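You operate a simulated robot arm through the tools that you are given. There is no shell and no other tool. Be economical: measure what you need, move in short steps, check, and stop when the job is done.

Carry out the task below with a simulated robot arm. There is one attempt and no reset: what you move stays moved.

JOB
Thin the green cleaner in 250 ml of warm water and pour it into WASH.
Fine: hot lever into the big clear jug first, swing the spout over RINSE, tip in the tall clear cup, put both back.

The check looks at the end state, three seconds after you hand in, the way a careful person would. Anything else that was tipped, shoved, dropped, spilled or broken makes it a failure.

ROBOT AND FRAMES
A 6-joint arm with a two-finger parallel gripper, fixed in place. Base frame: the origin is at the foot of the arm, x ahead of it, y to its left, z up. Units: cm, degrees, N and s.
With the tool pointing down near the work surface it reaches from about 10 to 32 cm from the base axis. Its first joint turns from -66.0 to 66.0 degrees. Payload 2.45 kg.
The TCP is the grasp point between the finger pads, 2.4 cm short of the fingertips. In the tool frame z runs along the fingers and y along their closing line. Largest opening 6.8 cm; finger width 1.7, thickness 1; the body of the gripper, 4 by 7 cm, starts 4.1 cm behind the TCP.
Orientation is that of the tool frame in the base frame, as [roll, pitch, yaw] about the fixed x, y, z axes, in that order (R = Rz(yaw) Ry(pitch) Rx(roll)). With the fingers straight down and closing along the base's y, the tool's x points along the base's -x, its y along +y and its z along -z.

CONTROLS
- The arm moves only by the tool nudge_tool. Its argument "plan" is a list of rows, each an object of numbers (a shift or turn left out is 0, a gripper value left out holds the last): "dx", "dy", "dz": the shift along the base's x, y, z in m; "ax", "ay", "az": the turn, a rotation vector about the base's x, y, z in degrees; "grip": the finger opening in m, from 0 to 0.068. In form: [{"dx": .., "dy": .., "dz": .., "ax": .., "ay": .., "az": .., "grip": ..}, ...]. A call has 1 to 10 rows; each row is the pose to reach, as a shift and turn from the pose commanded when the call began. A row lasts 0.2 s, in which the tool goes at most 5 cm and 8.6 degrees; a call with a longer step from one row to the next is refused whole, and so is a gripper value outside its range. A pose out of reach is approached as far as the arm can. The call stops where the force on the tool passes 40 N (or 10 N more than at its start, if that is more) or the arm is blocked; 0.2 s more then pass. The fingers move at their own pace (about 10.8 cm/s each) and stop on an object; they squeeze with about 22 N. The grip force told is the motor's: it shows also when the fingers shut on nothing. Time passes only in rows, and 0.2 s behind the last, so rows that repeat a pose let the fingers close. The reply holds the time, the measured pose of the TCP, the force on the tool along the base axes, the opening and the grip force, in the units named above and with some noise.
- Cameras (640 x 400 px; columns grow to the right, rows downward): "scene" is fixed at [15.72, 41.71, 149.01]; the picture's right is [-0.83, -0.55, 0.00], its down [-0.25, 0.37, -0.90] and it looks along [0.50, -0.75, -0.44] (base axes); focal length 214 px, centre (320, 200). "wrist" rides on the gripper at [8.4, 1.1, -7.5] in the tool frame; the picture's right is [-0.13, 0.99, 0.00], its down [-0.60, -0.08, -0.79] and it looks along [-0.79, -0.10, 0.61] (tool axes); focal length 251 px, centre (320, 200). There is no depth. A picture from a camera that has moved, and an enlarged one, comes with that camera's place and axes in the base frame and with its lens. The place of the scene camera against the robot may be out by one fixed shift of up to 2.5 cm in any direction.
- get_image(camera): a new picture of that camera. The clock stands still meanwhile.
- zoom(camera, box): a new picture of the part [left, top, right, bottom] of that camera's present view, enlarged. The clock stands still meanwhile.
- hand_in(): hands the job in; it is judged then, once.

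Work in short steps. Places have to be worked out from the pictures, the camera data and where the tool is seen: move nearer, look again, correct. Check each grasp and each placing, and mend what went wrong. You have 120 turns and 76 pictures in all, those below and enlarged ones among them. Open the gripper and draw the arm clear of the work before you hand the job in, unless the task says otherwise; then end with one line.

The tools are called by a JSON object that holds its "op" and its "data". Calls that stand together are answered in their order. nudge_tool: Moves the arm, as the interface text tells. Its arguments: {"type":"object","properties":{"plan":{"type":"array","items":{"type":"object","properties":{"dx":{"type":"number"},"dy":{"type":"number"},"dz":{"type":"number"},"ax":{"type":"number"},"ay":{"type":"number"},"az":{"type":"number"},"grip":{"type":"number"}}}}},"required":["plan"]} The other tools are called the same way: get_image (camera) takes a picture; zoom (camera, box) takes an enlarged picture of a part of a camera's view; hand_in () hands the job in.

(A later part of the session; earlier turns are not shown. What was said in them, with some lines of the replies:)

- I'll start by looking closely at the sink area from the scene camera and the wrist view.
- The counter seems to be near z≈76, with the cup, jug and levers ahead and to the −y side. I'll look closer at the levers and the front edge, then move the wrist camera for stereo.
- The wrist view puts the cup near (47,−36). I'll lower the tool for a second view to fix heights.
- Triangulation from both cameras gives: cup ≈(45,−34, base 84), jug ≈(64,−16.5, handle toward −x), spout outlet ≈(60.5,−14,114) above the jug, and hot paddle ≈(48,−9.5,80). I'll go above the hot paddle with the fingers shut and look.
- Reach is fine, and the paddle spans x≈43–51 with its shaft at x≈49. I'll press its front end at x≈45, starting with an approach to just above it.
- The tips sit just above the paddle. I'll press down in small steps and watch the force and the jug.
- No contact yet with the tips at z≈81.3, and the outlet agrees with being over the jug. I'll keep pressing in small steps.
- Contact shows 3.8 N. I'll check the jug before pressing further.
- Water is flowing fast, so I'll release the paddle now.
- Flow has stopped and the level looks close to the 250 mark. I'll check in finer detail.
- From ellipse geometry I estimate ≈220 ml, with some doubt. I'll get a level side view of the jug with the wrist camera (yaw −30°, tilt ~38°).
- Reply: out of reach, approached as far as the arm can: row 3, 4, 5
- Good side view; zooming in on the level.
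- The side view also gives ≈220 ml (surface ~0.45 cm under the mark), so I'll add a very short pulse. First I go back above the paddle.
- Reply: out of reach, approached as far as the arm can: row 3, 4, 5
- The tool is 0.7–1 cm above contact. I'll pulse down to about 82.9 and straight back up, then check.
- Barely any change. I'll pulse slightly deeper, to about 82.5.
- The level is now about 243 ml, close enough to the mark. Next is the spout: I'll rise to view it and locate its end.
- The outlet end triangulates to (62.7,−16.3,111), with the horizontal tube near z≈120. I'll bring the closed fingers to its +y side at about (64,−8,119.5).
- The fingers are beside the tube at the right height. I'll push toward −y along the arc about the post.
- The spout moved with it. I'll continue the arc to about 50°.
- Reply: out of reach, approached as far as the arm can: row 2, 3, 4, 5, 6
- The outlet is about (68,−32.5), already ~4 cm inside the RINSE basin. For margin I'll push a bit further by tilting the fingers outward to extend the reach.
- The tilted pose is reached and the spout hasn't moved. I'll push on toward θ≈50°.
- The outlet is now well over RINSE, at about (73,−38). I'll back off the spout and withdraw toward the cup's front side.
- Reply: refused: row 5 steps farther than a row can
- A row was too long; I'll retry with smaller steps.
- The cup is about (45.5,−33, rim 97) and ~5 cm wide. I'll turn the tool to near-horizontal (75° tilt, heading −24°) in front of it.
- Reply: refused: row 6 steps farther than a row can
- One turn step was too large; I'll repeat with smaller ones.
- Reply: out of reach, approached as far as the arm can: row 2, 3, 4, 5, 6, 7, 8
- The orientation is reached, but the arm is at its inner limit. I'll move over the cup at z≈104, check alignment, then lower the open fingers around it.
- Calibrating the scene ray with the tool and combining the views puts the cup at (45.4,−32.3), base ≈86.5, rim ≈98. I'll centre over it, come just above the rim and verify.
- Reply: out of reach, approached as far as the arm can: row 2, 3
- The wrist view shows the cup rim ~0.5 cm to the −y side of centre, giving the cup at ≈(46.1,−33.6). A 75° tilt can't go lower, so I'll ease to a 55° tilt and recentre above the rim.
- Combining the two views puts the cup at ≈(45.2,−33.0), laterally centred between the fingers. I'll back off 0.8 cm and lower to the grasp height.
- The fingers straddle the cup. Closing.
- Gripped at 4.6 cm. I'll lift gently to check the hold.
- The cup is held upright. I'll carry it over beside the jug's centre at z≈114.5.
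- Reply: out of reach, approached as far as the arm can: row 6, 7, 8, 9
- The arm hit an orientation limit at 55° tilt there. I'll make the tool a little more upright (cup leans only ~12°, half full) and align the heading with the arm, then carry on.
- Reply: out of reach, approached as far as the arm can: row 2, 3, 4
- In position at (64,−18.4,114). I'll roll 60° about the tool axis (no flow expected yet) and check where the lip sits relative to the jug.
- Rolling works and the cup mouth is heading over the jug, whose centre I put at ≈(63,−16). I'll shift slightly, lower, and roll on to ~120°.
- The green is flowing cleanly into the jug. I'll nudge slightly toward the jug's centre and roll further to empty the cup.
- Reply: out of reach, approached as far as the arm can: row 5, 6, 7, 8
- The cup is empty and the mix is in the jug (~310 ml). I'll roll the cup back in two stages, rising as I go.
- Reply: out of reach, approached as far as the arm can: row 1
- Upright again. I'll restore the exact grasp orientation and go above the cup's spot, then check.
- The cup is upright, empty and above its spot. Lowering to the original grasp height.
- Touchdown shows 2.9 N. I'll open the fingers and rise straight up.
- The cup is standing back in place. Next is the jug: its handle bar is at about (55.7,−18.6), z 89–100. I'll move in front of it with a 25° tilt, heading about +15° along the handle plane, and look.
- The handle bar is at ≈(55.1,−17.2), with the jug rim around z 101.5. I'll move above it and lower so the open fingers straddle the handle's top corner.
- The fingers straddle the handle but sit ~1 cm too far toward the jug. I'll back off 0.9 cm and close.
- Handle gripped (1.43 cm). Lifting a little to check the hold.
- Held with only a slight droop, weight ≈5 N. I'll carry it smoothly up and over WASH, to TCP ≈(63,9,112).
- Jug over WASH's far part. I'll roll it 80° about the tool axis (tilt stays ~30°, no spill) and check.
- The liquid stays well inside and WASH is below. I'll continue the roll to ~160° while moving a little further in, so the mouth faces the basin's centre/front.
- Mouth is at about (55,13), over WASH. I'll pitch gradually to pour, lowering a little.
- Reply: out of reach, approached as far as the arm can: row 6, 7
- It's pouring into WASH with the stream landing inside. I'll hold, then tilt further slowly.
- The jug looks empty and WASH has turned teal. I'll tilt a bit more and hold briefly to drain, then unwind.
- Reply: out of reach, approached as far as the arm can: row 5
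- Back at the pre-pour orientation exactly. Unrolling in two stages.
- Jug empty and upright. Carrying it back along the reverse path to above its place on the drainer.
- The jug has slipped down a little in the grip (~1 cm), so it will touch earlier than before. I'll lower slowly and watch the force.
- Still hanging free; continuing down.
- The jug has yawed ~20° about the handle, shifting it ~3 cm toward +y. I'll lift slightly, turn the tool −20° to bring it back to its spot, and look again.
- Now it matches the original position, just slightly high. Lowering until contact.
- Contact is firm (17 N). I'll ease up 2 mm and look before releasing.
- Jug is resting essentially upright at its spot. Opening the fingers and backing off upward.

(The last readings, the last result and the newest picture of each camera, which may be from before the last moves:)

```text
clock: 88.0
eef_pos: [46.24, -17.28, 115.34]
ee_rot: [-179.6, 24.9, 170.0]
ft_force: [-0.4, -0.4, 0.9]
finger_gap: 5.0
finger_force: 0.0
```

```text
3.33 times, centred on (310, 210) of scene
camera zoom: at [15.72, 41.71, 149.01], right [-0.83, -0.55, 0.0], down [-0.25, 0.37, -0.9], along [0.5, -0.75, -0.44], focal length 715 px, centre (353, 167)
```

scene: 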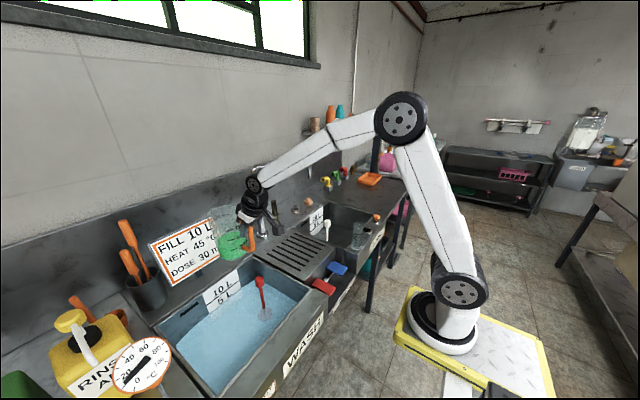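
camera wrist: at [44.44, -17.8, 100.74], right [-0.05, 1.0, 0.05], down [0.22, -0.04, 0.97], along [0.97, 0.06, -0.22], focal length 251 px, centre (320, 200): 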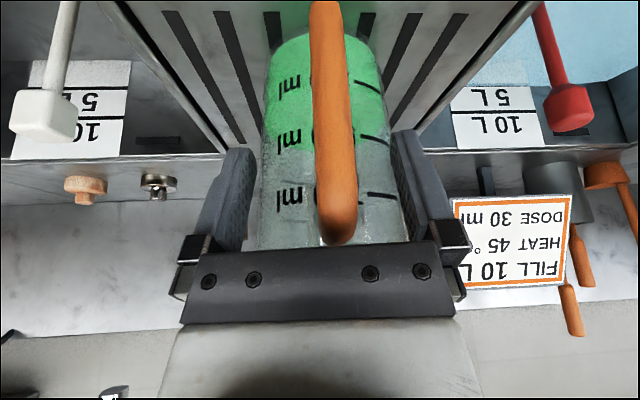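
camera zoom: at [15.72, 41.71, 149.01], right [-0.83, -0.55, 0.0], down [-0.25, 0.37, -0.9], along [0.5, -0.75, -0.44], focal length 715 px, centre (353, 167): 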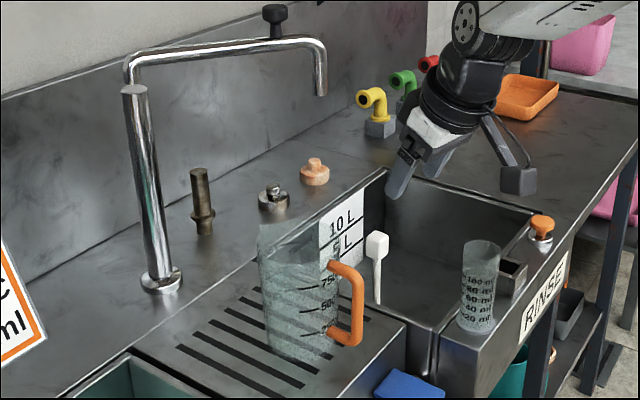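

Jug and cup are both standing in place, the spout is over RINSE, and no water is running. I'll draw the arm clear and take a final look.

{"op": "nudge_tool", "data": {"plan": [{"dz": 0.04}, {"dz": 0.08, "ay": 5}, {"dz": 0.12, "ay": 10}, {"dz": 0.16, "ay": 15}, {"dz": 0.2, "ay": 20}, {"dz": 0.24, "ay": 25}, {"dz": 0.28, "dx": -0.02, "ay": 25}, {"dz": 0.3, "dx": -0.03, "dy": 0.03, "ay": 25}, {"dz": 0.31, "dx": -0.03, "dy": 0.07, "ay": 25, "grip": 0.068}, {"dz": 0.31, "dx": -0.03, "dy": 0.1, "ay": 25}]}}

{"op": "get_image", "data": {"camera": "scene"}}

{"op": "get_image", "data": {"camera": "wrist"}}

```text
clock: 90.2
eef_pos: [43.56, -7.21, 146.44]
ee_rot: [-175.3, 0.3, 170.9]
ft_force: [0.0, 0.2, -0.4]
finger_gap: 6.79
finger_force: 0.0
```

```text
5 pictures are left
```

scene: 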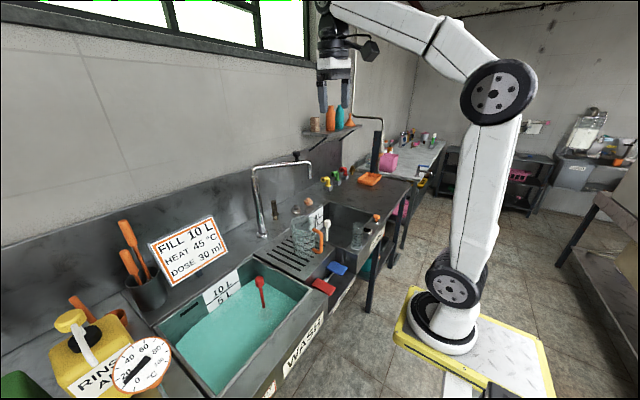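

```text
4 pictures are left
camera wrist: at [35.38, -4.14, 153.87], right [0.28, 0.96, -0.08], down [0.59, -0.11, 0.8], along [0.76, -0.28, -0.59], focal length 251 px, centre (320, 200)
```

wrist: 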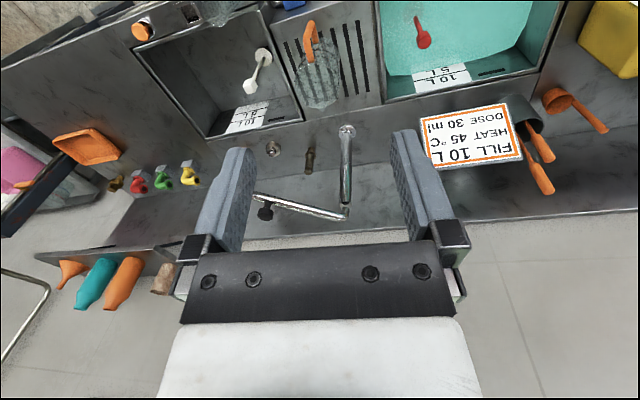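

The final view shows the jug and cup back and upright, the WASH water tinted, the spout over RINSE, both paddles up, nothing spilled, and the arm clear. Handing in.

{"op": "hand_in", "data": {}}

```text
The job is handed in.
```

The job is done: about 245 ml of hot-lever water (read by eye off the jug's 250 mark) was run into the jug, the spout swung over RINSE, the green cleaner tipped in, the mix poured into WASH, and the jug and cup put back.
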